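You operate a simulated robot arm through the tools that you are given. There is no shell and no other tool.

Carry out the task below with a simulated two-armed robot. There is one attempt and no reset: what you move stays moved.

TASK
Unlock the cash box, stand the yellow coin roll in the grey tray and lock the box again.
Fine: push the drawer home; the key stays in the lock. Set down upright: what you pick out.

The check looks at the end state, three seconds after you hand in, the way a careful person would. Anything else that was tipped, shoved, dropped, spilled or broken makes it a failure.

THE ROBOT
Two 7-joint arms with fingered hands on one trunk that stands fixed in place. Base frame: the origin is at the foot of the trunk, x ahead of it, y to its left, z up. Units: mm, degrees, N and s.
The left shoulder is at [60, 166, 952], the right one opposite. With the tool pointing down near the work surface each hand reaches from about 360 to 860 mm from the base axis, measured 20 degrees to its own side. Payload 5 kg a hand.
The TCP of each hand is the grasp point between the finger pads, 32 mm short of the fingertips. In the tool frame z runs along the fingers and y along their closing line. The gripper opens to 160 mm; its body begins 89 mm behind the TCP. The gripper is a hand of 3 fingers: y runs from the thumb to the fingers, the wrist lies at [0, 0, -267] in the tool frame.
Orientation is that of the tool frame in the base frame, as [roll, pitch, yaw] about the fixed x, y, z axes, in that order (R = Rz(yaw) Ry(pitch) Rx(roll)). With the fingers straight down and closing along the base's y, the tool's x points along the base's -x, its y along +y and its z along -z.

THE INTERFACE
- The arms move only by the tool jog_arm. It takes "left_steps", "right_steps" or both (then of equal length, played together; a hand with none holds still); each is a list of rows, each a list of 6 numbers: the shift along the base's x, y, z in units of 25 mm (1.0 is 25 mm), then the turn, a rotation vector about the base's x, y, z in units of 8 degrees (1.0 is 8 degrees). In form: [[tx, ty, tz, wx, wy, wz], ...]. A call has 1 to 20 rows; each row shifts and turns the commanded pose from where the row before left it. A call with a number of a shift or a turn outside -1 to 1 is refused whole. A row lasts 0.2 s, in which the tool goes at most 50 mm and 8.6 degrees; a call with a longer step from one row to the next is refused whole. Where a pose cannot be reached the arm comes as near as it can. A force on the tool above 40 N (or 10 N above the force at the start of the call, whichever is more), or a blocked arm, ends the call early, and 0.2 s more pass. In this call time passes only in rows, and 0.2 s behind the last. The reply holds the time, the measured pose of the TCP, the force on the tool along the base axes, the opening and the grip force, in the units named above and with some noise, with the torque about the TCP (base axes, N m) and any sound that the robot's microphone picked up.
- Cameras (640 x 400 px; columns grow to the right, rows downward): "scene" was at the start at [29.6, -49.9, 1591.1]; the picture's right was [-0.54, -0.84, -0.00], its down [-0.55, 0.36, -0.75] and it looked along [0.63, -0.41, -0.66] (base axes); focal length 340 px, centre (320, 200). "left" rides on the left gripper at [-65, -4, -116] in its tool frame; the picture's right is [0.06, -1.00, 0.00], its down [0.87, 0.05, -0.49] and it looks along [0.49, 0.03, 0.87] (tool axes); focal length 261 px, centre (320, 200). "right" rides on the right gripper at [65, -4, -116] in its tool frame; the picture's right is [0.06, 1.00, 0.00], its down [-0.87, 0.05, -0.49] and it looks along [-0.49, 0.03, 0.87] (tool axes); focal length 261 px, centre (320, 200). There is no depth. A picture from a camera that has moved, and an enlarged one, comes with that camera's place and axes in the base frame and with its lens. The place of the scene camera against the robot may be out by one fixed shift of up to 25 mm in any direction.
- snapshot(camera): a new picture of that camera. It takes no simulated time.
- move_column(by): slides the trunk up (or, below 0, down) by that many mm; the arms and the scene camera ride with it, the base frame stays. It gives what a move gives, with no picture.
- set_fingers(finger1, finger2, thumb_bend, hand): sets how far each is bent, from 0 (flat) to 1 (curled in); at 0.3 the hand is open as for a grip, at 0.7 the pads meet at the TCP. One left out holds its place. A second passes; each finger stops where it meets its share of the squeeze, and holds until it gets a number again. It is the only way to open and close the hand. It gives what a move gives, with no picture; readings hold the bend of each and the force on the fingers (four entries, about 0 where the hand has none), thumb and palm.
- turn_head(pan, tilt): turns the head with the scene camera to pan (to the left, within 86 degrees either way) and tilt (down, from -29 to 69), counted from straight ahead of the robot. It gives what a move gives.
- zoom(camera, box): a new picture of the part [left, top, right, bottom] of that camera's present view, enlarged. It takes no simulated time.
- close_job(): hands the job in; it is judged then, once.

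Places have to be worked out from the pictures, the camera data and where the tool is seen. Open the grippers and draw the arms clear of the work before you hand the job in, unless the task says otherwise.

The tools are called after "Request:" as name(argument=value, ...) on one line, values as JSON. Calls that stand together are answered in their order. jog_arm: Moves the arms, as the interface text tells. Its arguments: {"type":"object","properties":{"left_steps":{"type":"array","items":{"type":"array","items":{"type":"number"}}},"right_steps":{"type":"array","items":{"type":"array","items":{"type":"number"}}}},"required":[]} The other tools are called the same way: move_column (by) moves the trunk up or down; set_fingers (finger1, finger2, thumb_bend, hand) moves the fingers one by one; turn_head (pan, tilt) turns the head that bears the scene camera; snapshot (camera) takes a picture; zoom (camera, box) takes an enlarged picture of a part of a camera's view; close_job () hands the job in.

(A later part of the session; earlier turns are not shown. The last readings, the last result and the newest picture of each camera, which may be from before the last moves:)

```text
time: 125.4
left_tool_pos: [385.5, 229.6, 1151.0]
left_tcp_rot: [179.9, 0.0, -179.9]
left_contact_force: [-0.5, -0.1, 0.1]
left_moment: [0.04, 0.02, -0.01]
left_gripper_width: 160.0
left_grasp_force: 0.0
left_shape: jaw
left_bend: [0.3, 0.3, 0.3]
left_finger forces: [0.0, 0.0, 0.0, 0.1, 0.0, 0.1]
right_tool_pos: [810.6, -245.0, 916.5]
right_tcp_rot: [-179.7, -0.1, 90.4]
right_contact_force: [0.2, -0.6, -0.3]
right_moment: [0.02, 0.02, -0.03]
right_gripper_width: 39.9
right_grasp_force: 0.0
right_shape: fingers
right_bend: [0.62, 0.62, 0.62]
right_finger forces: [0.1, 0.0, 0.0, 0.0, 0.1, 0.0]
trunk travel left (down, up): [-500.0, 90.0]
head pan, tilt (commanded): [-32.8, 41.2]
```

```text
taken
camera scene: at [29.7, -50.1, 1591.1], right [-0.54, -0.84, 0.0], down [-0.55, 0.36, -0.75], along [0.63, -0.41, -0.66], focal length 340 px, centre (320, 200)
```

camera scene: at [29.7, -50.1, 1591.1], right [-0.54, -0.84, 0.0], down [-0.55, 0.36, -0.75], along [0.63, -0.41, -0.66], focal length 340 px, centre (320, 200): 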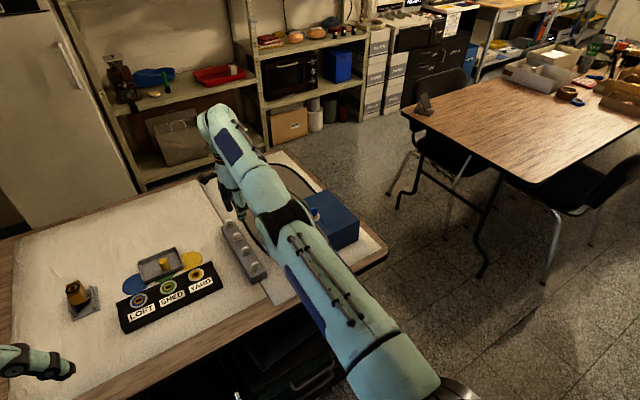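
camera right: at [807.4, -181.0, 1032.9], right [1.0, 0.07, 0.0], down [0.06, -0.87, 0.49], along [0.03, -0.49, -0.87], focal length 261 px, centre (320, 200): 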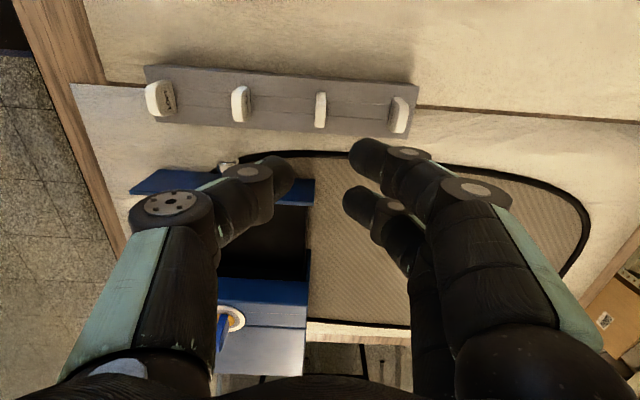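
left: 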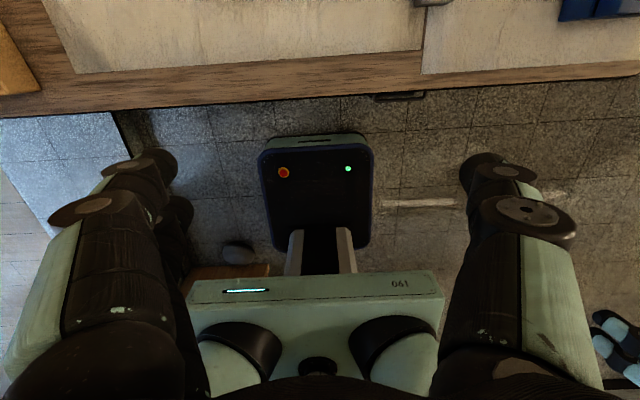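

I'm above the mat at x = 811 (earlier clipped commands carried over). I move to above the knob at about [714, −286, 905].

Request:
jog_arm(right_steps=[[-0.98, -0.4, 0, 0, 0, 0], [-0.98, -0.4, 0, 0, 0, 0], [-0.97, -0.4, -0.2, 0, 0, 0], [-0.97, -0.4, -0.2, 0, 0, 0]])

Request:
zoom(camera="right", box=[220, 80, 440, 220])

```text
time: 126.4
left_tool_pos: [386.0, 230.4, 1151.2]
left_tcp_rot: [180.0, 0.0, 180.0]
left_contact_force: [0.0, -0.2, 0.2]
left_moment: [0.01, 0.01, -0.01]
left_gripper_width: 159.8
left_grasp_force: 0.1
left_shape: jaw
left_bend: [0.3, 0.3, 0.3]
left_finger forces: [0.1, 0.0, 0.0, 0.1, 0.0, 0.1]
right_tool_pos: [810.1, -276.1, 916.0]
right_tcp_rot: [-179.5, -0.2, 90.5]
right_contact_force: [-0.9, 0.8, -0.5]
right_moment: [0.0, 0.02, 0.0]
right_gripper_width: 39.9
right_grasp_force: 0.0
right_shape: fingers
right_bend: [0.62, 0.62, 0.62]
right_finger forces: [0.0, 0.1, 0.0, 0.0, 0.0, 0.0]
right hand out of reach, approached as far as the arm can: row 1, 2, 3, 4
trunk travel left (down, up): [-500.0, 90.0]
head pan, tilt (commanded): [-32.8, 41.2]
```

```text
2.86 times, centred on (330, 150) of right
camera zoom: at [805.8, -210.5, 1032.4], right [1.0, 0.07, -0.01], down [0.06, -0.87, 0.49], along [0.03, -0.49, -0.87], focal length 745 px, centre (291, 343)
```

zoom: 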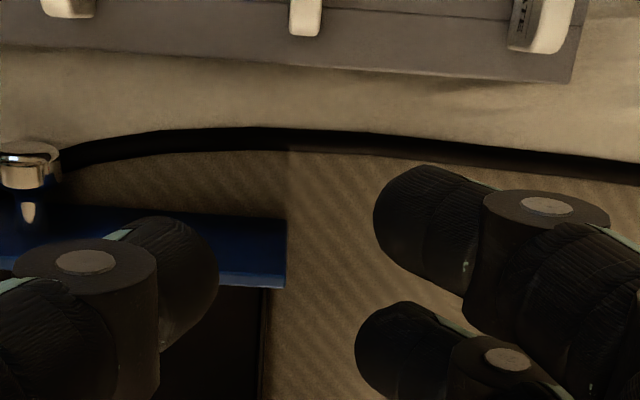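

The arm can't move in −x from this posture (likely a wrist limit after the far reach). I rotate the hand back counter-clockwise while moving −x to free the wrist.

Request:
jog_arm(right_steps=[[0, 0, 0, 0, 0, 0.9], [0, 0, 0, 0, 0, 0.9], [0, 0, 0, 0, 0, 0.9], [0, 0, 0, 0, 0, 0.9], [0, 0, 0, 0, 0, 0.9], [0, 0, 0, 0, 0, 0.9]])

```text
time: 127.8
left_tool_pos: [387.2, 229.1, 1150.0]
left_tcp_rot: [-180.0, 0.0, 180.0]
left_contact_force: [0.2, -0.2, -0.3]
left_moment: [-0.01, 0.01, 0.0]
left_gripper_width: 159.9
left_grasp_force: 0.0
left_shape: jaw
left_bend: [0.3, 0.3, 0.3]
left_finger forces: [0.0, 0.0, 0.1, 0.0, 0.0, 0.0]
right_tool_pos: [809.7, -276.0, 917.6]
right_tcp_rot: [-179.8, -0.3, 133.7]
right_contact_force: [-0.7, -0.2, -0.6]
right_moment: [-0.03, -0.02, -0.02]
right_gripper_width: 39.9
right_grasp_force: 0.0
right_shape: fingers
right_bend: [0.62, 0.62, 0.62]
right_finger forces: [0.0, 0.0, 0.0, 0.0, 0.0, 0.1]
trunk travel left (down, up): [-500.0, 90.0]
head pan, tilt (commanded): [-32.8, 41.2]
```

The yaw is now −46° with no reach complaint. I try moving −x from here.

Request:
jog_arm(right_steps=[[-0.8, -0.1, 0, 0, 0, 0], [-0.8, -0.1, 0, 0, 0, 0], [-0.8, -0.1, 0, 0, 0, 0], [-0.8, -0.1, 0, 0, 0, 0]])

Request:
snapshot(camera="scene")

```text
time: 128.8
left_tool_pos: [385.8, 229.1, 1150.1]
left_tcp_rot: [-180.0, 0.0, -179.9]
left_contact_force: [-0.1, -0.2, 0.4]
left_moment: [0.02, -0.03, 0.02]
left_gripper_width: 160.1
left_grasp_force: 0.1
left_shape: jaw
left_bend: [0.3, 0.3, 0.3]
left_finger forces: [0.0, 0.0, 0.0, 0.0, 0.1, 0.1]
right_tool_pos: [807.7, -291.8, 923.4]
right_tcp_rot: [-179.7, -0.2, 133.6]
right_contact_force: [-0.1, -0.2, 0.0]
right_moment: [0.0, -0.02, 0.02]
right_gripper_width: 39.8
right_grasp_force: 0.1
right_shape: fingers
right_bend: [0.62, 0.62, 0.62]
right_finger forces: [0.0, 0.0, 0.1, 0.1, 0.0, 0.0]
right hand out of reach, approached as far as the arm can: row 1, 2, 3, 4
trunk travel left (down, up): [-500.0, 90.0]
head pan, tilt (commanded): [-32.8, 41.2]
```

```text
taken
camera scene: at [29.7, -50.4, 1591.1], right [-0.54, -0.84, 0.0], down [-0.55, 0.36, -0.75], along [0.63, -0.41, -0.66], focal length 340 px, centre (320, 200)
```

scene: 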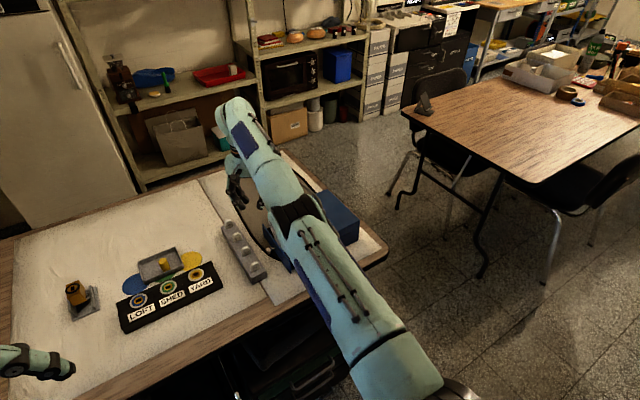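

The arm seems nearly straight with the wrist high; inward moves get stuck. I'll raise the trunk by 90 mm so that the wrist sits lower relative to the shoulder, then lower the hand again.

Request:
move_column(by=90)

Request:
jog_arm(right_steps=[[0, 0, -0.9, 0, 0, 0], [0, 0, -0.9, 0, 0, 0], [0, 0, -0.9, 0, 0, 0], [0, 0, -0.9, 0, 0, 0]])

Request:
jog_arm(right_steps=[[-0.5, 0, 0, 0, 0, 0], [-0.5, 0, 0, 0, 0, 0]])

```text
time: 130.1
left_tool_pos: [387.8, 229.5, 1240.1]
left_tcp_rot: [-179.9, 0.0, -179.9]
left_contact_force: [0.2, -0.7, 0.3]
left_moment: [0.0, -0.02, 0.0]
left_gripper_width: 159.8
left_grasp_force: 0.2
left_shape: jaw
left_bend: [0.3, 0.3, 0.3]
left_finger forces: [0.1, 0.0, 0.0, 0.1, 0.0, 0.0]
right_tool_pos: [807.9, -291.1, 1015.1]
right_tcp_rot: [-179.8, -0.3, 133.5]
right_contact_force: [0.3, 0.1, 0.7]
right_moment: [0.02, 0.0, -0.02]
right_gripper_width: 39.8
right_grasp_force: 0.1
right_shape: fingers
right_bend: [0.62, 0.62, 0.62]
right_finger forces: [0.0, 0.1, 0.0, 0.0, 0.0, 0.1]
trunk travel left (down, up): [-590.0, 0.0]
head pan, tilt (commanded): [-32.8, 41.2]
```

```text
time: 131.1
left_tool_pos: [385.7, 228.6, 1241.5]
left_tcp_rot: [179.9, -0.1, 180.0]
left_contact_force: [0.2, 0.5, -0.1]
left_moment: [-0.01, 0.02, 0.02]
left_gripper_width: 159.8
left_grasp_force: 0.2
left_shape: jaw
left_bend: [0.3, 0.3, 0.3]
left_finger forces: [0.0, 0.0, 0.0, 0.0, 0.0, 0.1]
right_tool_pos: [810.5, -292.3, 926.4]
right_tcp_rot: [-179.6, -0.4, 133.6]
right_contact_force: [0.3, 0.5, 0.1]
right_moment: [-0.03, 0.02, -0.02]
right_gripper_width: 39.7
right_grasp_force: 0.0
right_shape: fingers
right_bend: [0.62, 0.62, 0.62]
right_finger forces: [0.0, 0.0, 0.1, 0.0, 0.1, 0.0]
right hand out of reach, approached as far as the arm can: row 3
trunk travel left (down, up): [-590.0, 0.0]
head pan, tilt (commanded): [-32.8, 41.2]
```

```text
time: 131.7
left_tool_pos: [386.7, 229.5, 1240.2]
left_tcp_rot: [-180.0, 0.0, 180.0]
left_contact_force: [-0.5, -0.6, -0.6]
left_moment: [0.0, -0.02, -0.01]
left_gripper_width: 159.9
left_grasp_force: 0.0
left_shape: jaw
left_bend: [0.3, 0.3, 0.3]
left_finger forces: [0.0, 0.0, 0.1, 0.0, 0.1, 0.0]
right_tool_pos: [811.6, -292.3, 927.0]
right_tcp_rot: [-179.6, -0.4, 133.6]
right_contact_force: [0.2, -0.4, 0.1]
right_moment: [0.01, 0.0, -0.01]
right_gripper_width: 39.7
right_grasp_force: 0.0
right_shape: fingers
right_bend: [0.62, 0.62, 0.62]
right_finger forces: [0.1, 0.0, 0.0, 0.0, 0.1, 0.0]
right hand out of reach, approached as far as the arm can: row 1, 2
trunk travel left (down, up): [-590.0, 0.0]
head pan, tilt (commanded): [-32.8, 41.2]
```

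Vertical and sideways moves work, only inward is stuck. I retrace toward the earlier good posture: yaw back to about +20° while moving −y.

Request:
jog_arm(right_steps=[[0, -0.3, 0, 0, 0, 0.94], [0, -0.3, 0, 0, 0, 0.94], [0, -0.3, 0, 0, 0, 0.94], [0, -0.3, 0, 0, 0, 0.94], [0, -0.3, 0, 0, 0, 0.94], [0, -0.3, 0, 0, 0, 0.94], [0, -0.3, 0, 0, 0, 0.94], [0, -0.3, 0, 0, 0, 0.94], [0, -0.3, 0, 0, 0, 0.94]])

Request:
jog_arm(right_steps=[[-0.4, 0, 0, 0, 0, 0], [-0.4, 0, 0, 0, 0, 0]])

Request:
snapshot(camera="scene")

```text
time: 133.7
left_tool_pos: [385.0, 230.2, 1240.1]
left_tcp_rot: [180.0, 0.0, -180.0]
left_contact_force: [0.1, 0.0, 0.7]
left_moment: [0.0, -0.01, 0.0]
left_gripper_width: 159.9
left_grasp_force: 0.2
left_shape: jaw
left_bend: [0.3, 0.3, 0.3]
left_finger forces: [0.0, 0.1, 0.1, 0.0, 0.0, 0.1]
right_tool_pos: [806.8, -354.7, 925.1]
right_tcp_rot: [-179.6, -0.2, -158.5]
right_contact_force: [-0.1, -0.4, 0.1]
right_moment: [0.0, -0.03, -0.01]
right_gripper_width: 39.5
right_grasp_force: 0.1
right_shape: fingers
right_bend: [0.62, 0.62, 0.62]
right_finger forces: [0.0, 0.0, 0.0, 0.0, 0.0, 0.0]
right hand out of reach, approached as far as the arm can: row 7, 9
trunk travel left (down, up): [-590.0, 0.0]
head pan, tilt (commanded): [-32.8, 41.2]
```

```text
time: 134.2
left_tool_pos: [386.7, 230.1, 1241.0]
left_tcp_rot: [180.0, 0.0, -180.0]
left_contact_force: [-0.6, -1.0, -0.7]
left_moment: [0.01, -0.02, -0.01]
left_gripper_width: 160.2
left_grasp_force: 0.1
left_shape: jaw
left_bend: [0.3, 0.3, 0.3]
left_finger forces: [0.0, 0.0, 0.1, 0.0, 0.1, 0.0]
right_tool_pos: [804.1, -354.5, 925.8]
right_tcp_rot: [-179.8, -0.4, -158.7]
right_contact_force: [0.8, 0.2, 0.4]
right_moment: [-0.02, -0.01, -0.01]
right_gripper_width: 40.0
right_grasp_force: 0.0
right_shape: fingers
right_bend: [0.62, 0.62, 0.62]
right_finger forces: [0.1, 0.0, 0.0, 0.1, 0.0, 0.1]
right hand out of reach, approached as far as the arm can: row 1, 2
trunk travel left (down, up): [-590.0, 0.0]
head pan, tilt (commanded): [-32.8, 41.2]
```

```text
taken
camera scene: at [29.6, -50.0, 1681.1], right [-0.54, -0.84, 0.0], down [-0.55, 0.36, -0.75], along [0.63, -0.41, -0.66], focal length 340 px, centre (320, 200)
```

scene: 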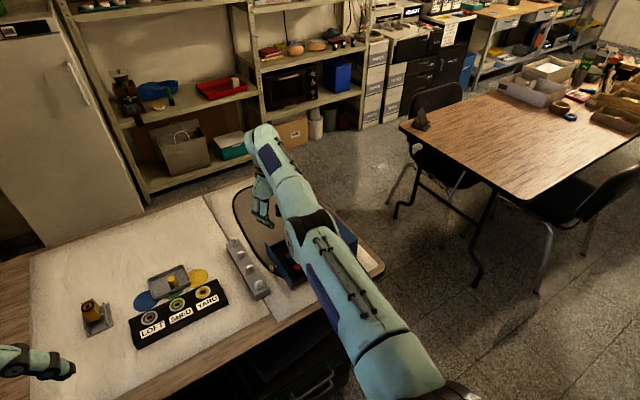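

Maybe the elbow is fully straight, where small inward moves need large joint turns that exceed a row's limit. I try many tiny inward steps instead.

Request:
jog_arm(right_steps=[[-0.03, 0, 0, 0, 0, 0], [-0.03, 0, 0, 0, 0, 0], [-0.03, 0, 0, 0, 0, 0], [-0.04, 0, 0, 0, 0, 0], [-0.04, 0, 0, 0, 0, 0], [-0.05, 0, 0, 0, 0, 0], [-0.06, 0, 0, 0, 0, 0], [-0.07, 0, 0, 0, 0, 0], [-0.08, 0, 0, 0, 0, 0], [-0.09, 0, 0, 0, 0, 0], [-0.1, 0, 0, 0, 0, 0], [-0.12, 0, 0, 0, 0, 0], [-0.14, 0, 0, 0, 0, 0], [-0.16, 0, 0, 0, 0, 0], [-0.18, 0, 0, 0, 0, 0], [-0.2, 0, 0, 0, 0, 0]])

```text
time: 137.7
left_tool_pos: [385.1, 230.0, 1241.3]
left_tcp_rot: [-180.0, 0.0, 180.0]
left_contact_force: [-0.1, 1.4, 0.9]
left_moment: [0.01, -0.01, -0.04]
left_gripper_width: 160.0
left_grasp_force: 0.0
left_shape: jaw
left_bend: [0.3, 0.3, 0.3]
left_finger forces: [0.0, 0.0, 0.1, 0.0, 0.1, 0.0]
right_tool_pos: [804.4, -356.3, 926.5]
right_tcp_rot: [-179.8, -0.4, -158.6]
right_contact_force: [-0.2, 0.4, 0.2]
right_moment: [0.0, -0.03, -0.01]
right_gripper_width: 39.8
right_grasp_force: 0.1
right_shape: fingers
right_bend: [0.62, 0.62, 0.62]
right_finger forces: [0.0, 0.1, 0.0, 0.0, 0.1, 0.0]
right hand out of reach, approached as far as the arm can: row 4, 7, 9, 11, 12, 13, 14, 15, 16
trunk travel left (down, up): [-590.0, 0.0]
head pan, tilt (commanded): [-32.8, 41.2]
```

Still stuck. Possibly the elbow is slightly past straight; I push outward first to carry it through the straight point, then come back in.

Request:
jog_arm(right_steps=[[0.5, 0, 0, 0, 0, 0], [0.8, 0, 0, 0, 0, 0], [0.8, 0, 0, 0, 0, 0]])

Request:
jog_arm(right_steps=[[-0.3, 0, 0, 0, 0, 0], [-0.4, 0, 0, 0, 0, 0], [-0.5, 0, 0, 0, 0, 0], [-0.5, 0, 0, 0, 0, 0]])

```text
time: 138.4
left_tool_pos: [385.9, 229.4, 1239.7]
left_tcp_rot: [-180.0, 0.1, 180.0]
left_contact_force: [0.4, 0.3, 0.1]
left_moment: [0.02, 0.01, -0.02]
left_gripper_width: 160.0
left_grasp_force: 0.1
left_shape: jaw
left_bend: [0.3, 0.3, 0.3]
left_finger forces: [0.0, 0.0, 0.1, 0.0, 0.0, 0.0]
right_tool_pos: [809.0, -339.5, 929.2]
right_tcp_rot: [-179.7, -0.3, -158.8]
right_contact_force: [-0.1, 0.0, 0.6]
right_moment: [0.0, 0.01, 0.0]
right_gripper_width: 39.9
right_grasp_force: 0.0
right_shape: fingers
right_bend: [0.62, 0.62, 0.62]
right_finger forces: [0.0, 0.1, 0.0, 0.0, 0.0, 0.0]
right hand out of reach, approached as far as the arm can: row 1, 2, 3
trunk travel left (down, up): [-590.0, 0.0]
head pan, tilt (commanded): [-32.8, 41.2]
```

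```text
time: 139.4
left_tool_pos: [385.4, 229.1, 1240.3]
left_tcp_rot: [180.0, 0.0, -179.9]
left_contact_force: [-0.3, 0.5, 0.0]
left_moment: [0.03, 0.0, 0.02]
left_gripper_width: 159.8
left_grasp_force: 0.1
left_shape: jaw
left_bend: [0.3, 0.3, 0.3]
left_finger forces: [0.0, 0.1, 0.0, 0.0, 0.0, 0.0]
right_tool_pos: [806.2, -344.0, 929.8]
right_tcp_rot: [-179.7, -0.4, -158.7]
right_contact_force: [-0.7, 1.0, -0.2]
right_moment: [-0.01, -0.03, -0.01]
right_gripper_width: 39.6
right_grasp_force: 0.0
right_shape: fingers
right_bend: [0.62, 0.62, 0.62]
right_finger forces: [0.1, 0.0, 0.1, 0.0, 0.0, 0.0]
right hand out of reach, approached as far as the arm can: row 1, 2, 3, 4
trunk travel left (down, up): [-590.0, 0.0]
head pan, tilt (commanded): [-32.8, 41.2]
```

I test whether a wrist limit is blocking: I tilt the hand forward by about 25° (rotating roughly about the wrist) and then try moving inward.

Request:
jog_arm(right_steps=[[0.6, 0.24, 0.04, 0.225, -0.58, 0], [0.6, 0.24, 0.08, 0.225, -0.58, 0], [0.6, 0.24, 0.12, 0.225, -0.58, 0], [0.6, 0.24, 0.16, 0.225, -0.58, 0], [0.5, 0.2, 0.2, 0.225, -0.58, 0]])

Request:
jog_arm(right_steps=[[-0.5, 0, 0, 0, 0, 0], [-0.5, 0, 0, 0, 0, 0], [-0.5, 0, 0, 0, 0, 0]])

```text
time: 140.7
left_tool_pos: [385.7, 229.0, 1239.7]
left_tcp_rot: [-180.0, -0.1, 180.0]
left_contact_force: [0.0, -0.4, -0.2]
left_moment: [-0.02, 0.01, -0.03]
left_gripper_width: 159.8
left_grasp_force: 0.1
left_shape: jaw
left_bend: [0.3, 0.3, 0.3]
left_finger forces: [0.0, 0.0, 0.0, 0.1, 0.0, 0.0]
right_tool_pos: [908.2, -320.3, 944.3]
right_tcp_rot: [-179.6, 24.6, -158.7]
right_contact_force: [0.5, 0.2, 0.4]
right_moment: [0.0, -0.04, -0.01]
right_gripper_width: 39.8
right_grasp_force: 0.0
right_shape: fingers
right_bend: [0.62, 0.62, 0.62]
right_finger forces: [0.0, 0.0, 0.0, 0.0, 0.0, 0.0]
right hand out of reach, approached as far as the arm can: row 1, 2, 3, 4, 5
trunk travel left (down, up): [-590.0, 0.0]
head pan, tilt (commanded): [-32.8, 41.2]
```

```text
time: 141.4
left_tool_pos: [385.1, 229.9, 1240.4]
left_tcp_rot: [180.0, 0.0, -180.0]
left_contact_force: [-0.2, 0.7, -0.1]
left_moment: [-0.01, 0.0, -0.01]
left_gripper_width: 159.9
left_grasp_force: 0.1
left_shape: jaw
left_bend: [0.3, 0.3, 0.3]
left_finger forces: [0.1, 0.1, 0.0, 0.0, 0.0, 0.1]
right_tool_pos: [908.3, -319.4, 945.1]
right_tcp_rot: [-179.6, 24.5, -158.7]
right_contact_force: [-0.3, -0.2, -0.2]
right_moment: [0.04, -0.01, -0.01]
right_gripper_width: 39.7
right_grasp_force: 0.1
right_shape: fingers
right_bend: [0.62, 0.62, 0.62]
right_finger forces: [0.1, 0.0, 0.0, 0.0, 0.0, 0.1]
right hand out of reach, approached as far as the arm can: row 1, 2, 3
trunk travel left (down, up): [-590.0, 0.0]
head pan, tilt (commanded): [-32.8, 41.2]
```

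The wrist itself is free; the elbow is straight. Lowering earlier did shorten the arm a little, so I lower here (clear space beyond the box) to make the elbow bend, then try inward.

Request:
jog_arm(right_steps=[[0, 0, -0.7, 0, 0, 0], [0, 0, -0.7, 0, 0, 0], [0, 0, -0.7, 0, 0, 0], [0, 0, -0.7, 0, 0, 0]])

Request:
jog_arm(right_steps=[[-0.3, 0, 0, 0, 0, 0], [-0.4, 0, 0, 0, 0, 0], [-0.4, 0, 0, 0, 0, 0]])

```text
time: 142.4
left_tool_pos: [386.2, 230.0, 1240.2]
left_tcp_rot: [-180.0, 0.0, 180.0]
left_contact_force: [0.1, 0.2, 0.1]
left_moment: [0.01, -0.02, -0.01]
left_gripper_width: 159.9
left_grasp_force: 0.1
left_shape: jaw
left_bend: [0.3, 0.3, 0.3]
left_finger forces: [0.0, 0.1, 0.0, 0.0, 0.1, 0.1]
right_tool_pos: [906.2, -319.7, 874.6]
right_tcp_rot: [-179.7, 24.7, -158.7]
right_contact_force: [-0.8, -0.3, -0.2]
right_moment: [0.01, 0.01, -0.03]
right_gripper_width: 40.0
right_grasp_force: 0.1
right_shape: fingers
right_bend: [0.62, 0.62, 0.62]
right_finger forces: [0.0, 0.0, 0.0, 0.0, 0.0, 0.0]
trunk travel left (down, up): [-590.0, 0.0]
head pan, tilt (commanded): [-32.8, 41.2]
```

```text
time: 143.2
left_tool_pos: [386.0, 229.6, 1240.7]
left_tcp_rot: [180.0, 0.0, -180.0]
left_contact_force: [0.2, -0.5, -0.6]
left_moment: [0.01, 0.0, 0.05]
left_gripper_width: 159.7
left_grasp_force: 0.2
left_shape: jaw
left_bend: [0.3, 0.3, 0.3]
left_finger forces: [0.0, 0.1, 0.1, 0.1, 0.1, 0.0]
right_tool_pos: [880.4, -319.9, 875.2]
right_tcp_rot: [-179.7, 24.6, -158.8]
right_contact_force: [0.7, -0.3, 0.0]
right_moment: [0.01, -0.01, 0.0]
right_gripper_width: 40.1
right_grasp_force: 0.1
right_shape: fingers
right_bend: [0.62, 0.62, 0.62]
right_finger forces: [0.0, 0.0, 0.0, 0.1, 0.0, 0.0]
trunk travel left (down, up): [-590.0, 0.0]
head pan, tilt (commanded): [-32.8, 41.2]
```

Freed: after lowering, inward moves work again. I move inward while undoing the tilt, ending near [770, −320, 900].

Request:
jog_arm(right_steps=[[-0.9, 0, 0.1, -0.225, 0.58, 0], [-0.9, 0, 0.2, -0.225, 0.58, 0], [-0.9, 0, 0.2, -0.225, 0.58, 0], [-0.9, 0, 0.3, -0.225, 0.58, 0], [-0.9, 0, 0.3, -0.225, 0.58, 0]])

Request:
jog_arm(right_steps=[[-0.5, 0.1, 0, 0, 0, -0.9], [-0.5, 0.1, 0, 0, 0, -0.9], [-0.3, 0.1, 0, 0, 0, -0.9], [-0.3, 0.1, 0, 0, 0, -0.9], [-0.2, 0.1, 0, 0, 0, -0.9], [-0.2, 0.1, 0, 0, 0, -0.9], [0, 0.1, 0, 0, 0, -0.9], [0, 0.1, 0, 0, 0, -0.9]])

Request:
snapshot(camera="right")

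Request:
snapshot(camera="scene")

```text
time: 144.4
left_tool_pos: [385.9, 230.4, 1239.3]
left_tcp_rot: [179.9, -0.1, -180.0]
left_contact_force: [1.0, 0.4, 0.4]
left_moment: [-0.03, 0.01, 0.02]
left_gripper_width: 159.9
left_grasp_force: 0.0
left_shape: jaw
left_bend: [0.3, 0.3, 0.3]
left_finger forces: [0.0, 0.0, 0.1, 0.1, 0.0, 0.0]
right_tool_pos: [767.7, -319.4, 902.4]
right_tcp_rot: [-179.5, -0.3, -158.7]
right_contact_force: [-1.1, -0.1, 0.3]
right_moment: [-0.01, 0.01, -0.02]
right_gripper_width: 39.7
right_grasp_force: 0.1
right_shape: fingers
right_bend: [0.62, 0.62, 0.62]
right_finger forces: [0.1, 0.0, 0.0, 0.1, 0.1, 0.0]
trunk travel left (down, up): [-590.0, 0.0]
head pan, tilt (commanded): [-32.8, 41.2]
```

```text
time: 146.2
left_tool_pos: [386.2, 230.0, 1240.1]
left_tcp_rot: [179.9, 0.0, -179.9]
left_contact_force: [1.5, -0.1, 0.7]
left_moment: [-0.03, -0.04, 0.03]
left_gripper_width: 159.8
left_grasp_force: 0.0
left_shape: jaw
left_bend: [0.3, 0.3, 0.3]
left_finger forces: [0.0, 0.1, 0.0, 0.0, 0.0, 0.0]
right_tool_pos: [717.0, -300.4, 903.4]
right_tcp_rot: [-179.8, -0.4, 143.6]
right_contact_force: [0.2, 0.4, -1.0]
right_moment: [0.01, 0.03, 0.02]
right_gripper_width: 39.7
right_grasp_force: 0.1
right_shape: fingers
right_bend: [0.62, 0.62, 0.62]
right_finger forces: [0.0, 0.1, 0.0, 0.0, 0.1, 0.0]
trunk travel left (down, up): [-590.0, 0.0]
head pan, tilt (commanded): [-32.8, 41.2]
```

```text
taken
camera right: at [663.8, -264.9, 1017.8], right [0.54, 0.84, -0.01], down [0.73, -0.47, 0.49], along [0.41, -0.27, -0.87], focal length 261 px, centre (320, 200)
```

right: 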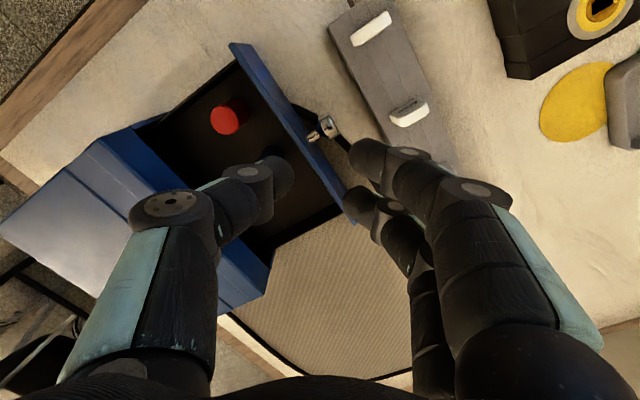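

```text
taken
camera scene: at [29.6, -50.0, 1681.1], right [-0.54, -0.84, 0.0], down [-0.55, 0.36, -0.75], along [0.63, -0.41, -0.66], focal length 340 px, centre (320, 200)
```

scene: 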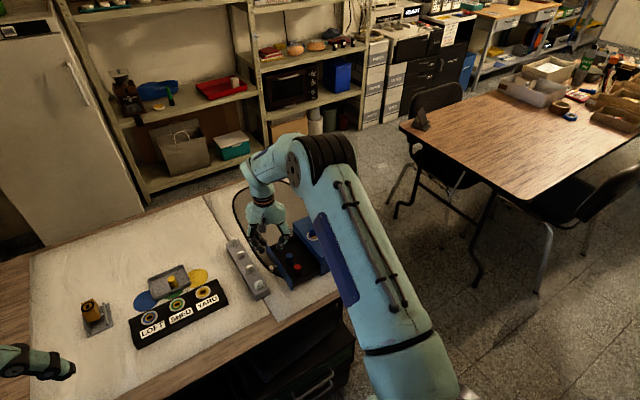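

The arm is bent normally again and everything looks in order. I rotate on to yaw −90° above the knob.

Request:
jog_arm(right_steps=[[0, 0.08, 0, 0, 0, -0.96], [0, 0.08, 0, 0, 0, -0.96], [0, 0.08, 0, 0, 0, -0.96], [0, 0.08, 0, 0, 0, -0.96], [0, 0.08, 0, 0, 0, -0.96], [0, 0.08, 0, 0, 0, -0.96], [0, 0.08, 0, 0, 0, -0.96]])

Request:
zoom(camera="right", box=[200, 70, 440, 240])

```text
time: 147.8
left_tool_pos: [385.3, 229.0, 1240.3]
left_tcp_rot: [-180.0, 0.0, -179.9]
left_contact_force: [0.1, -0.3, -0.5]
left_moment: [-0.01, 0.02, -0.02]
left_gripper_width: 159.7
left_grasp_force: 0.1
left_shape: jaw
left_bend: [0.3, 0.3, 0.3]
left_finger forces: [0.0, 0.0, 0.0, 0.0, 0.0, 0.1]
right_tool_pos: [718.9, -286.4, 901.7]
right_tcp_rot: [-179.7, -0.3, 89.9]
right_contact_force: [0.2, -0.8, 0.5]
right_moment: [0.04, 0.02, -0.02]
right_gripper_width: 40.0
right_grasp_force: 0.0
right_shape: fingers
right_bend: [0.62, 0.62, 0.62]
right_finger forces: [0.0, 0.0, 0.0, 0.0, 0.1, 0.1]
trunk travel left (down, up): [-590.0, 0.0]
head pan, tilt (commanded): [-32.8, 41.2]
```

```text
2.35 times, centred on (320, 155) of right
camera zoom: at [715.0, -222.0, 1017.6], right [1.0, 0.06, -0.01], down [0.05, -0.87, 0.49], along [0.02, -0.49, -0.87], focal length 613 px, centre (320, 306)
```

zoom: 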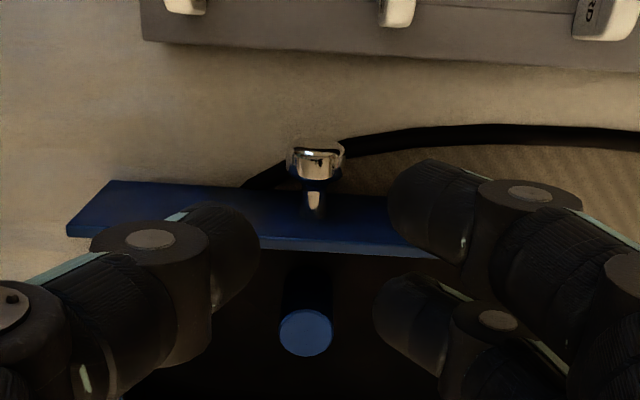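

The knob is at ≈ [717, −293, 769]. I lower onto it and grip it again.

Request:
jog_arm(right_steps=[[-0.07, 0.04, -0.8, 0, 0, 0], [0, 0, -0.9, 0, 0, 0], [0, 0, -0.9, 0, 0, 0], [0, 0, -0.9, 0, 0, 0], [0, 0, -0.7, 0, 0, 0]])

Request:
set_fingers(hand="right", finger1=0.8, finger2=0.8, thumb_bend=0.8)

Request:
zoom(camera="right", box=[200, 130, 440, 300])

```text
time: 149.1
left_tool_pos: [387.0, 229.9, 1239.6]
left_tcp_rot: [-179.9, 0.0, -180.0]
left_contact_force: [0.0, -0.1, 0.6]
left_moment: [-0.03, 0.02, 0.0]
left_gripper_width: 160.0
left_grasp_force: 0.0
left_shape: jaw
left_bend: [0.3, 0.3, 0.3]
left_finger forces: [0.0, 0.0, 0.0, 0.1, 0.0, 0.1]
right_tool_pos: [716.9, -285.0, 796.7]
right_tcp_rot: [-179.7, -0.2, 89.9]
right_contact_force: [-0.1, -0.2, 0.1]
right_moment: [-0.01, -0.02, -0.02]
right_gripper_width: 39.8
right_grasp_force: 0.1
right_shape: fingers
right_bend: [0.62, 0.62, 0.62]
right_finger forces: [0.0, 0.1, 0.0, 0.0, 0.0, 0.1]
trunk travel left (down, up): [-590.0, 0.0]
head pan, tilt (commanded): [-32.8, 41.2]
```

```text
time: 150.1
left_tool_pos: [387.0, 229.9, 1240.1]
left_tcp_rot: [180.0, -0.1, -180.0]
left_contact_force: [0.2, -0.7, -0.5]
left_moment: [0.0, -0.03, 0.01]
left_gripper_width: 159.9
left_grasp_force: 0.0
left_shape: jaw
left_bend: [0.3, 0.3, 0.3]
left_finger forces: [0.0, 0.0, 0.1, 0.0, 0.0, 0.1]
right_tool_pos: [716.5, -285.8, 797.9]
right_tcp_rot: [-179.6, -0.4, 89.9]
right_contact_force: [-3.3, -0.5, -0.3]
right_moment: [0.0, 0.01, -0.01]
right_gripper_width: 7.6
right_grasp_force: 16.1
right_shape: fingers
right_bend: [0.79, 0.7, 0.69]
right_finger forces: [0.0, 12.8, 0.0, 0.1, 18.9, 0.0]
trunk travel left (down, up): [-590.0, 0.0]
head pan, tilt (commanded): [-32.8, 41.2]
```

```text
2.35 times, centred on (320, 215) of right
camera zoom: at [713.1, -220.9, 912.5], right [1.0, 0.06, -0.01], down [0.06, -0.87, 0.49], along [0.02, -0.49, -0.87], focal length 613 px, centre (320, 165)
```

zoom: 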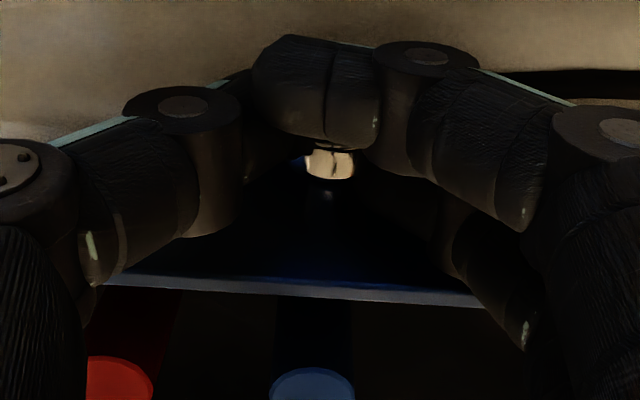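

Gripped at the knob. I push the drawer in smoothly, 8 mm per row, watching the force.

Request:
jog_arm(right_steps=[[0, -0.2, 0, 0, 0, 0], [0, -0.32, 0, 0, 0, 0], [0, -0.32, 0, 0, 0, 0], [0, -0.32, 0, 0, 0, 0], [0, -0.32, 0, 0, 0, 0], [0, -0.32, 0, 0, 0, 0], [0, -0.32, 0, 0, 0, 0], [0, -0.32, 0, 0, 0, 0], [0, -0.32, 0, 0, 0, 0], [0, -0.32, 0, 0, 0, 0], [0, -0.2, 0, 0, 0, 0]])

Request:
zoom(camera="right", box=[200, 130, 440, 300])

Request:
zoom(camera="scene", box=[245, 180, 365, 280])

```text
time: 152.4
left_tool_pos: [386.2, 229.5, 1240.8]
left_tcp_rot: [-179.9, 0.0, -179.9]
left_contact_force: [0.1, -0.2, 0.6]
left_moment: [-0.01, 0.0, 0.01]
left_gripper_width: 159.8
left_grasp_force: 0.0
left_shape: jaw
left_bend: [0.3, 0.3, 0.3]
left_finger forces: [0.0, 0.0, 0.0, 0.0, 0.1, 0.0]
right_tool_pos: [715.9, -368.6, 796.4]
right_tcp_rot: [-179.6, -0.3, 89.9]
right_contact_force: [-3.4, 0.2, -0.1]
right_moment: [0.03, 0.06, -0.02]
right_gripper_width: 7.5
right_grasp_force: 16.3
right_shape: fingers
right_bend: [0.79, 0.7, 0.69]
right_finger forces: [0.1, 12.6, 0.0, 0.0, 19.3, 0.0]
trunk travel left (down, up): [-590.0, 0.0]
head pan, tilt (commanded): [-32.8, 41.2]
```

```text
2.35 times, centred on (320, 215) of right
camera zoom: at [712.8, -303.9, 911.7], right [1.0, 0.06, -0.01], down [0.06, -0.87, 0.49], along [0.02, -0.49, -0.87], focal length 613 px, centre (320, 165)
```

zoom: 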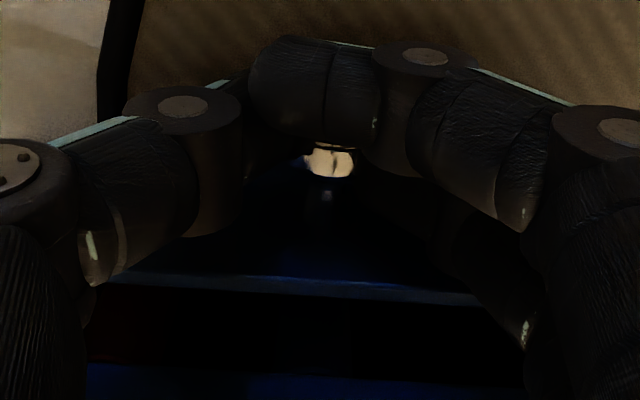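

```text
4.00 times, centred on (305, 230) of scene
camera zoom: at [30.2, -50.7, 1681.1], right [-0.54, -0.84, 0.0], down [-0.55, 0.36, -0.75], along [0.63, -0.41, -0.66], focal length 1361 px, centre (380, 80)
```

zoom: 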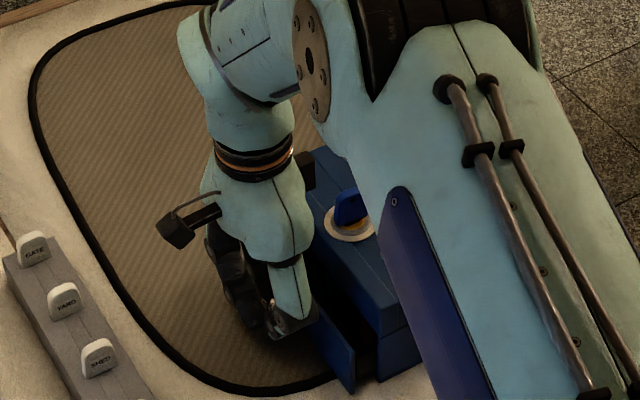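

About 17 mm remain. I push in with smaller steps until the force rises.

Request:
jog_arm(right_steps=[[0, -0.16, 0, 0, 0, 0], [0, -0.16, 0, 0, 0, 0], [0, -0.16, 0, 0, 0, 0], [0, -0.12, 0, 0, 0, 0]])

Request:
zoom(camera="right", box=[200, 130, 440, 300])

```text
time: 153.4
left_tool_pos: [385.8, 229.4, 1240.5]
left_tcp_rot: [-179.9, 0.0, 180.0]
left_contact_force: [-1.4, 0.2, -0.4]
left_moment: [-0.01, -0.03, 0.03]
left_gripper_width: 159.7
left_grasp_force: 0.1
left_shape: jaw
left_bend: [0.3, 0.3, 0.3]
left_finger forces: [0.0, 0.0, 0.0, 0.0, 0.1, 0.1]
right_tool_pos: [716.2, -383.0, 796.6]
right_tcp_rot: [-179.6, -0.2, 89.9]
right_contact_force: [-2.9, 0.0, 0.0]
right_moment: [0.04, 0.03, -0.01]
right_gripper_width: 7.5
right_grasp_force: 16.0
right_shape: fingers
right_bend: [0.79, 0.7, 0.69]
right_finger forces: [0.0, 12.9, 0.0, 0.1, 19.2, 0.0]
trunk travel left (down, up): [-590.0, 0.0]
head pan, tilt (commanded): [-32.8, 41.2]
```

```text
2.35 times, centred on (320, 215) of right
camera zoom: at [713.0, -318.6, 912.2], right [1.0, 0.06, -0.01], down [0.06, -0.87, 0.49], along [0.02, -0.49, -0.87], focal length 613 px, centre (320, 165)
```

zoom: 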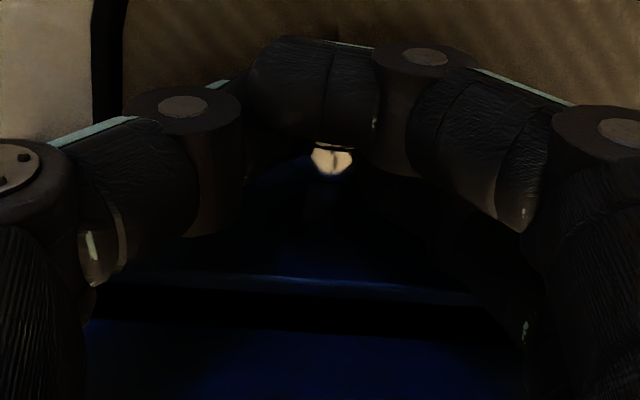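

Still no resistance at y = −383. I continue in 2 mm steps.

Request:
jog_arm(right_steps=[[0, -0.08, 0, 0, 0, 0], [0, -0.08, 0, 0, 0, 0], [0, -0.08, 0, 0, 0, 0]])

```text
time: 154.2
left_tool_pos: [386.0, 229.5, 1240.2]
left_tcp_rot: [179.9, 0.0, -179.9]
left_contact_force: [-0.3, -0.5, -0.2]
left_moment: [0.02, 0.01, 0.0]
left_gripper_width: 160.0
left_grasp_force: 0.0
left_shape: jaw
left_bend: [0.3, 0.3, 0.3]
left_finger forces: [0.1, 0.1, 0.1, 0.0, 0.1, 0.0]
right_tool_pos: [716.0, -388.5, 796.0]
right_tcp_rot: [-179.6, -0.3, 89.8]
right_contact_force: [-2.8, -0.2, -0.2]
right_moment: [0.03, 0.09, -0.03]
right_gripper_width: 7.7
right_grasp_force: 15.7
right_shape: fingers
right_bend: [0.79, 0.7, 0.69]
right_finger forces: [0.0, 12.7, 0.1, 0.0, 19.3, 0.0]
trunk travel left (down, up): [-590.0, 0.0]
head pan, tilt (commanded): [-32.8, 41.2]
```

Request:
jog_arm(right_steps=[[0, -0.08, 0, 0, 0, 0], [0, -0.08, 0, 0, 0, 0], [0, -0.08, 0, 0, 0, 0]])

Request:
zoom(camera="right", box=[200, 130, 440, 300])

```text
time: 155.1
left_tool_pos: [386.9, 231.1, 1240.7]
left_tcp_rot: [-180.0, 0.0, 179.9]
left_contact_force: [-0.5, -0.5, -0.7]
left_moment: [-0.02, 0.03, -0.01]
left_gripper_width: 159.7
left_grasp_force: 0.2
left_shape: jaw
left_bend: [0.3, 0.3, 0.3]
left_finger forces: [0.1, 0.0, 0.0, 0.1, 0.0, 0.1]
right_tool_pos: [716.8, -394.6, 795.5]
right_tcp_rot: [-179.6, -0.3, 89.9]
right_contact_force: [-2.1, 7.0, 0.8]
right_moment: [0.31, 0.04, 0.0]
right_gripper_width: 6.5
right_grasp_force: 15.4
right_shape: fingers
right_bend: [0.79, 0.69, 0.7]
right_finger forces: [0.0, 9.5, 0.0, 0.1, 21.4, 0.0]
trunk travel left (down, up): [-590.0, 0.0]
head pan, tilt (commanded): [-32.8, 41.2]
```

```text
2.35 times, centred on (320, 215) of right
camera zoom: at [713.4, -329.1, 912.5], right [1.0, 0.06, -0.01], down [0.06, -0.87, 0.49], along [0.03, -0.49, -0.87], focal length 613 px, centre (320, 165)
```

zoom: 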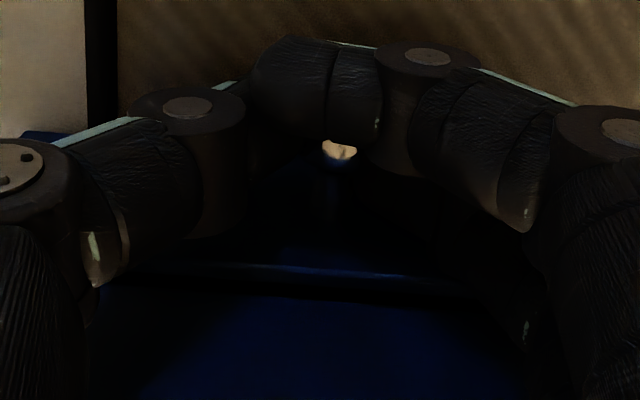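

Fy = +7 N: the drawer is home. The box sits about 18 mm in +y of its original place, so I keep pushing gently to slide it back that far.

Request:
jog_arm(right_steps=[[0, -0.12, 0, 0, 0, 0], [0, -0.12, 0, 0, 0, 0], [0, -0.12, 0, 0, 0, 0], [0, -0.12, 0, 0, 0, 0]])

Request:
zoom(camera="scene", box=[245, 180, 365, 280])

```text
time: 156.1
left_tool_pos: [385.5, 230.4, 1239.3]
left_tcp_rot: [-180.0, 0.0, -179.9]
left_contact_force: [-0.2, -0.6, 0.2]
left_moment: [-0.01, -0.01, -0.03]
left_gripper_width: 160.2
left_grasp_force: 0.0
left_shape: jaw
left_bend: [0.3, 0.3, 0.3]
left_finger forces: [0.1, 0.1, 0.0, 0.0, 0.0, 0.0]
right_tool_pos: [717.2, -404.8, 798.2]
right_tcp_rot: [-179.7, -0.2, 89.9]
right_contact_force: [1.3, 12.2, 0.5]
right_moment: [0.19, -0.07, 0.17]
right_gripper_width: 5.8
right_grasp_force: 18.1
right_shape: fingers
right_bend: [0.8, 0.69, 0.71]
right_finger forces: [0.0, 12.9, 0.0, 0.0, 23.4, 0.0]
trunk travel left (down, up): [-590.0, 0.0]
head pan, tilt (commanded): [-32.8, 41.2]
```

```text
4.00 times, centred on (305, 230) of scene
camera zoom: at [30.0, -49.3, 1681.2], right [-0.54, -0.84, 0.0], down [-0.55, 0.36, -0.75], along [0.63, -0.41, -0.66], focal length 1361 px, centre (380, 80)
```

zoom: 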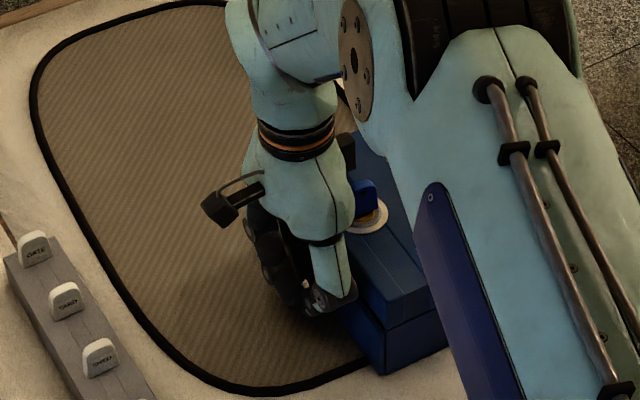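

The box is sliding back at ~12 N. I push about 8 mm more.

Request:
jog_arm(right_steps=[[0, -0.12, 0, 0, 0, 0], [0, -0.12, 0, 0, 0, 0], [0, -0.1, 0, 0, 0, 0]])

Request:
jog_arm(right_steps=[[0, 0.06, 0, 0, 0, 0]])

Request:
set_fingers(hand="right", finger1=0.62, finger2=0.62, thumb_bend=0.62)

Request:
jog_arm(right_steps=[[0, 0.04, 0.6, 0, 0, 0], [0, 0.1, 1, 0, 0, 0], [0, 0.1, 1, 0, 0, 0], [0, 0.1, 1, 0, 0, 0], [0, 0.1, 1, 0, 0, 0]])

Request:
snapshot(camera="right")

```text
time: 156.8
left_tool_pos: [386.0, 230.2, 1240.4]
left_tcp_rot: [-180.0, 0.0, -180.0]
left_contact_force: [0.3, 0.1, -0.3]
left_moment: [-0.01, 0.0, -0.01]
left_gripper_width: 160.1
left_grasp_force: 0.0
left_shape: jaw
left_bend: [0.3, 0.3, 0.3]
left_finger forces: [0.1, 0.0, 0.0, 0.1, 0.0, 0.0]
right_tool_pos: [717.2, -414.1, 796.9]
right_tcp_rot: [-179.7, -0.1, 89.9]
right_contact_force: [1.8, 11.7, 0.6]
right_moment: [0.21, -0.08, 0.21]
right_gripper_width: 6.0
right_grasp_force: 19.0
right_shape: fingers
right_bend: [0.8, 0.69, 0.71]
right_finger forces: [0.1, 15.0, 0.1, 0.0, 23.8, 0.0]
trunk travel left (down, up): [-590.0, 0.0]
head pan, tilt (commanded): [-32.8, 41.2]
```

```text
time: 157.2
left_tool_pos: [386.3, 229.6, 1239.9]
left_tcp_rot: [-179.9, 0.0, 179.9]
left_contact_force: [-0.1, 1.1, 0.1]
left_moment: [-0.01, 0.0, 0.01]
left_gripper_width: 160.0
left_grasp_force: 0.1
left_shape: jaw
left_bend: [0.3, 0.3, 0.3]
left_finger forces: [0.0, 0.0, 0.0, 0.0, 0.0, 0.0]
right_tool_pos: [715.8, -414.2, 796.7]
right_tcp_rot: [-179.8, -0.1, 90.0]
right_contact_force: [1.8, 6.3, 0.4]
right_moment: [0.1, -0.07, 0.15]
right_gripper_width: 5.9
right_grasp_force: 19.4
right_shape: fingers
right_bend: [0.8, 0.69, 0.71]
right_finger forces: [0.0, 15.7, 0.0, 0.0, 23.1, 0.0]
trunk travel left (down, up): [-590.0, 0.0]
head pan, tilt (commanded): [-32.8, 41.2]
```

```text
time: 158.2
left_tool_pos: [387.2, 228.5, 1241.3]
left_tcp_rot: [-180.0, -0.1, -180.0]
left_contact_force: [0.5, -0.6, 0.7]
left_moment: [0.02, 0.0, 0.01]
left_gripper_width: 159.9
left_grasp_force: 0.1
left_shape: jaw
left_bend: [0.3, 0.3, 0.3]
left_finger forces: [0.0, 0.0, 0.0, 0.0, 0.0, 0.0]
right_tool_pos: [716.1, -413.9, 796.8]
right_tcp_rot: [-179.7, -0.2, 89.9]
right_contact_force: [0.4, 0.0, -0.6]
right_moment: [-0.01, 0.02, 0.03]
right_gripper_width: 38.9
right_grasp_force: 0.4
right_shape: fingers
right_bend: [0.62, 0.62, 0.62]
right_finger forces: [0.0, 0.4, 0.1, 0.1, 0.0, 0.1]
trunk travel left (down, up): [-590.0, 0.0]
head pan, tilt (commanded): [-32.8, 41.2]
```

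```text
time: 159.4
left_tool_pos: [386.6, 230.2, 1239.5]
left_tcp_rot: [180.0, -0.1, -179.9]
left_contact_force: [0.5, 0.1, 0.0]
left_moment: [0.02, 0.01, -0.03]
left_gripper_width: 160.0
left_grasp_force: 0.1
left_shape: jaw
left_bend: [0.3, 0.3, 0.3]
left_finger forces: [0.0, 0.0, 0.0, 0.0, 0.1, 0.0]
right_tool_pos: [716.1, -401.6, 912.4]
right_tcp_rot: [-179.6, -0.3, 89.8]
right_contact_force: [-0.2, -0.1, 0.0]
right_moment: [-0.03, -0.04, -0.02]
right_gripper_width: 39.4
right_grasp_force: 0.0
right_shape: fingers
right_bend: [0.62, 0.62, 0.62]
right_finger forces: [0.0, 0.0, 0.0, 0.0, 0.0, 0.0]
trunk travel left (down, up): [-590.0, 0.0]
head pan, tilt (commanded): [-32.8, 41.2]
```

```text
taken
camera right: at [712.7, -337.8, 1027.9], right [1.0, 0.06, -0.01], down [0.06, -0.87, 0.49], along [0.02, -0.49, -0.87], focal length 261 px, centre (320, 200)
```

right: 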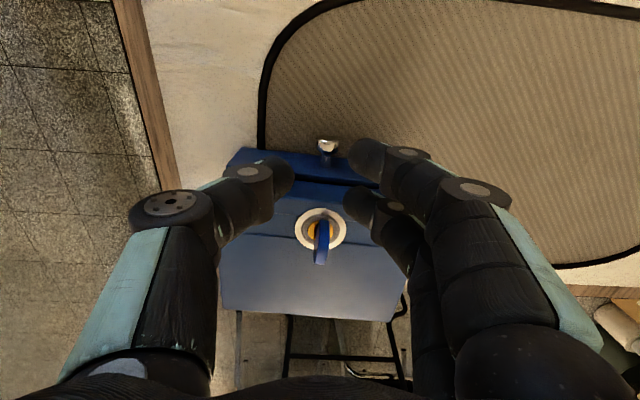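

The box is back near its original pose (lock at ≈ [719, −472] vs. [708.5, −475.6]) with its sides aligned. I zoom to verify the drawer is fully home.

Request:
zoom(camera="right", box=[210, 130, 430, 280])

Request:
zoom(camera="scene", box=[265, 190, 365, 280])

```text
2.67 times, centred on (320, 205) of right
camera zoom: at [712.7, -337.8, 1027.9], right [1.0, 0.06, -0.01], down [0.06, -0.87, 0.49], along [0.02, -0.49, -0.87], focal length 695 px, centre (320, 187)
```

zoom: 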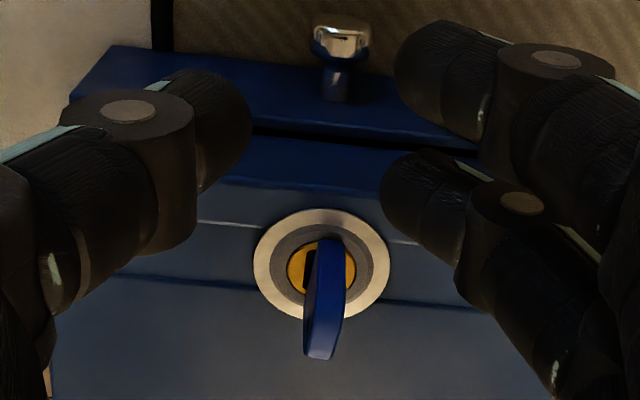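

```text
4.44 times, centred on (315, 235) of scene
camera zoom: at [29.2, -49.8, 1681.1], right [-0.54, -0.84, 0.0], down [-0.55, 0.36, -0.75], along [0.63, -0.41, -0.66], focal length 1513 px, centre (342, 44)
```

zoom: 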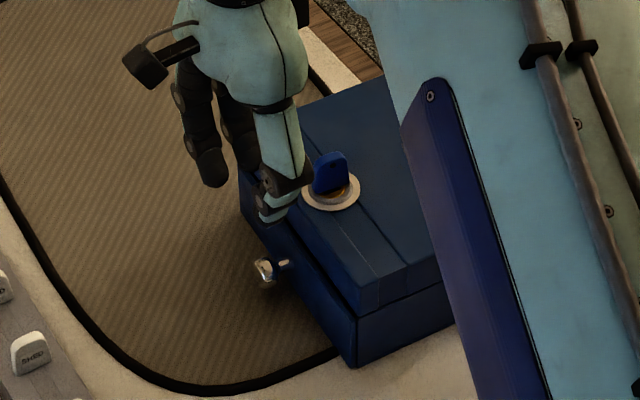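

The drawer is home (knob-to-lock distance ≈ 52–54 mm, as when closed). Now I move over the key: lock axis ≈ [720.9, −470.8], key at about −105°; I hover with yaw ≈ −100°.

Request:
jog_arm(right_steps=[[0, -0.3, 0.5, 0, 0, -0.4], [0.06, -0.8, 0, 0, 0, -0.4], [0.06, -0.8, 0, 0, 0, -0.4], [0.07, -0.86, 0, 0, 0, 0]])

Request:
zoom(camera="right", box=[270, 90, 390, 180])

Request:
snapshot(camera="right")

```text
time: 160.4
left_tool_pos: [385.9, 228.0, 1240.6]
left_tcp_rot: [180.0, 0.0, -180.0]
left_contact_force: [-0.7, 0.8, -0.4]
left_moment: [0.03, -0.01, -0.01]
left_gripper_width: 159.9
left_grasp_force: 0.1
left_shape: jaw
left_bend: [0.3, 0.3, 0.3]
left_finger forces: [0.1, 0.1, 0.0, 0.0, 0.1, 0.0]
right_tool_pos: [722.0, -471.9, 924.0]
right_tcp_rot: [-179.7, -0.3, 80.3]
right_contact_force: [0.8, 0.1, 0.6]
right_moment: [0.03, 0.01, 0.01]
right_gripper_width: 39.2
right_grasp_force: 0.0
right_shape: fingers
right_bend: [0.62, 0.62, 0.62]
right_finger forces: [0.1, 0.0, 0.0, 0.0, 0.1, 0.0]
trunk travel left (down, up): [-590.0, 0.0]
head pan, tilt (commanded): [-32.8, 41.2]
```

```text
4.44 times, centred on (330, 135) of right
camera zoom: at [729.5, -408.5, 1040.0], right [0.99, -0.11, -0.01], down [-0.09, -0.87, 0.49], along [-0.06, -0.48, -0.87], focal length 1158 px, centre (276, 489)
```

zoom: 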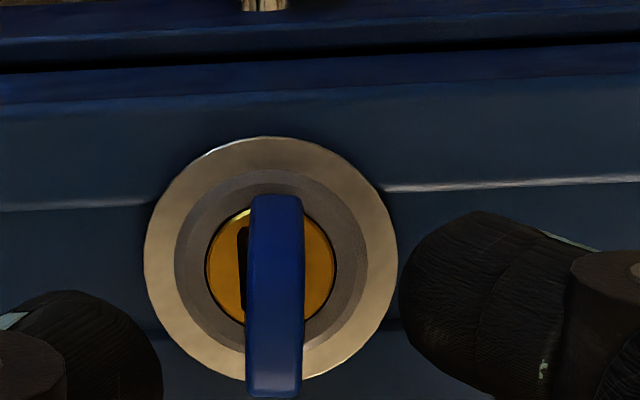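

```text
taken
camera right: at [729.5, -408.5, 1040.0], right [0.99, -0.11, -0.01], down [-0.09, -0.87, 0.49], along [-0.06, -0.48, -0.87], focal length 261 px, centre (320, 200)
```

right: 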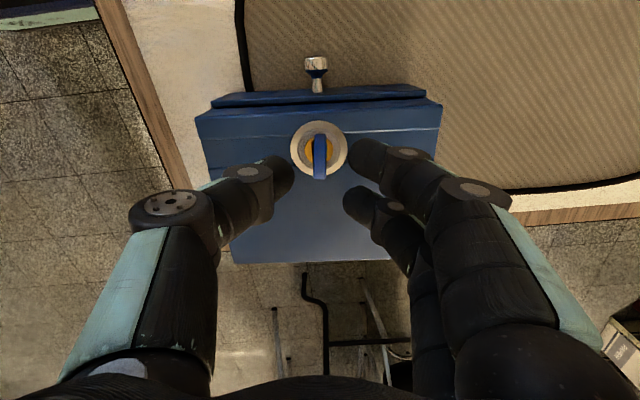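

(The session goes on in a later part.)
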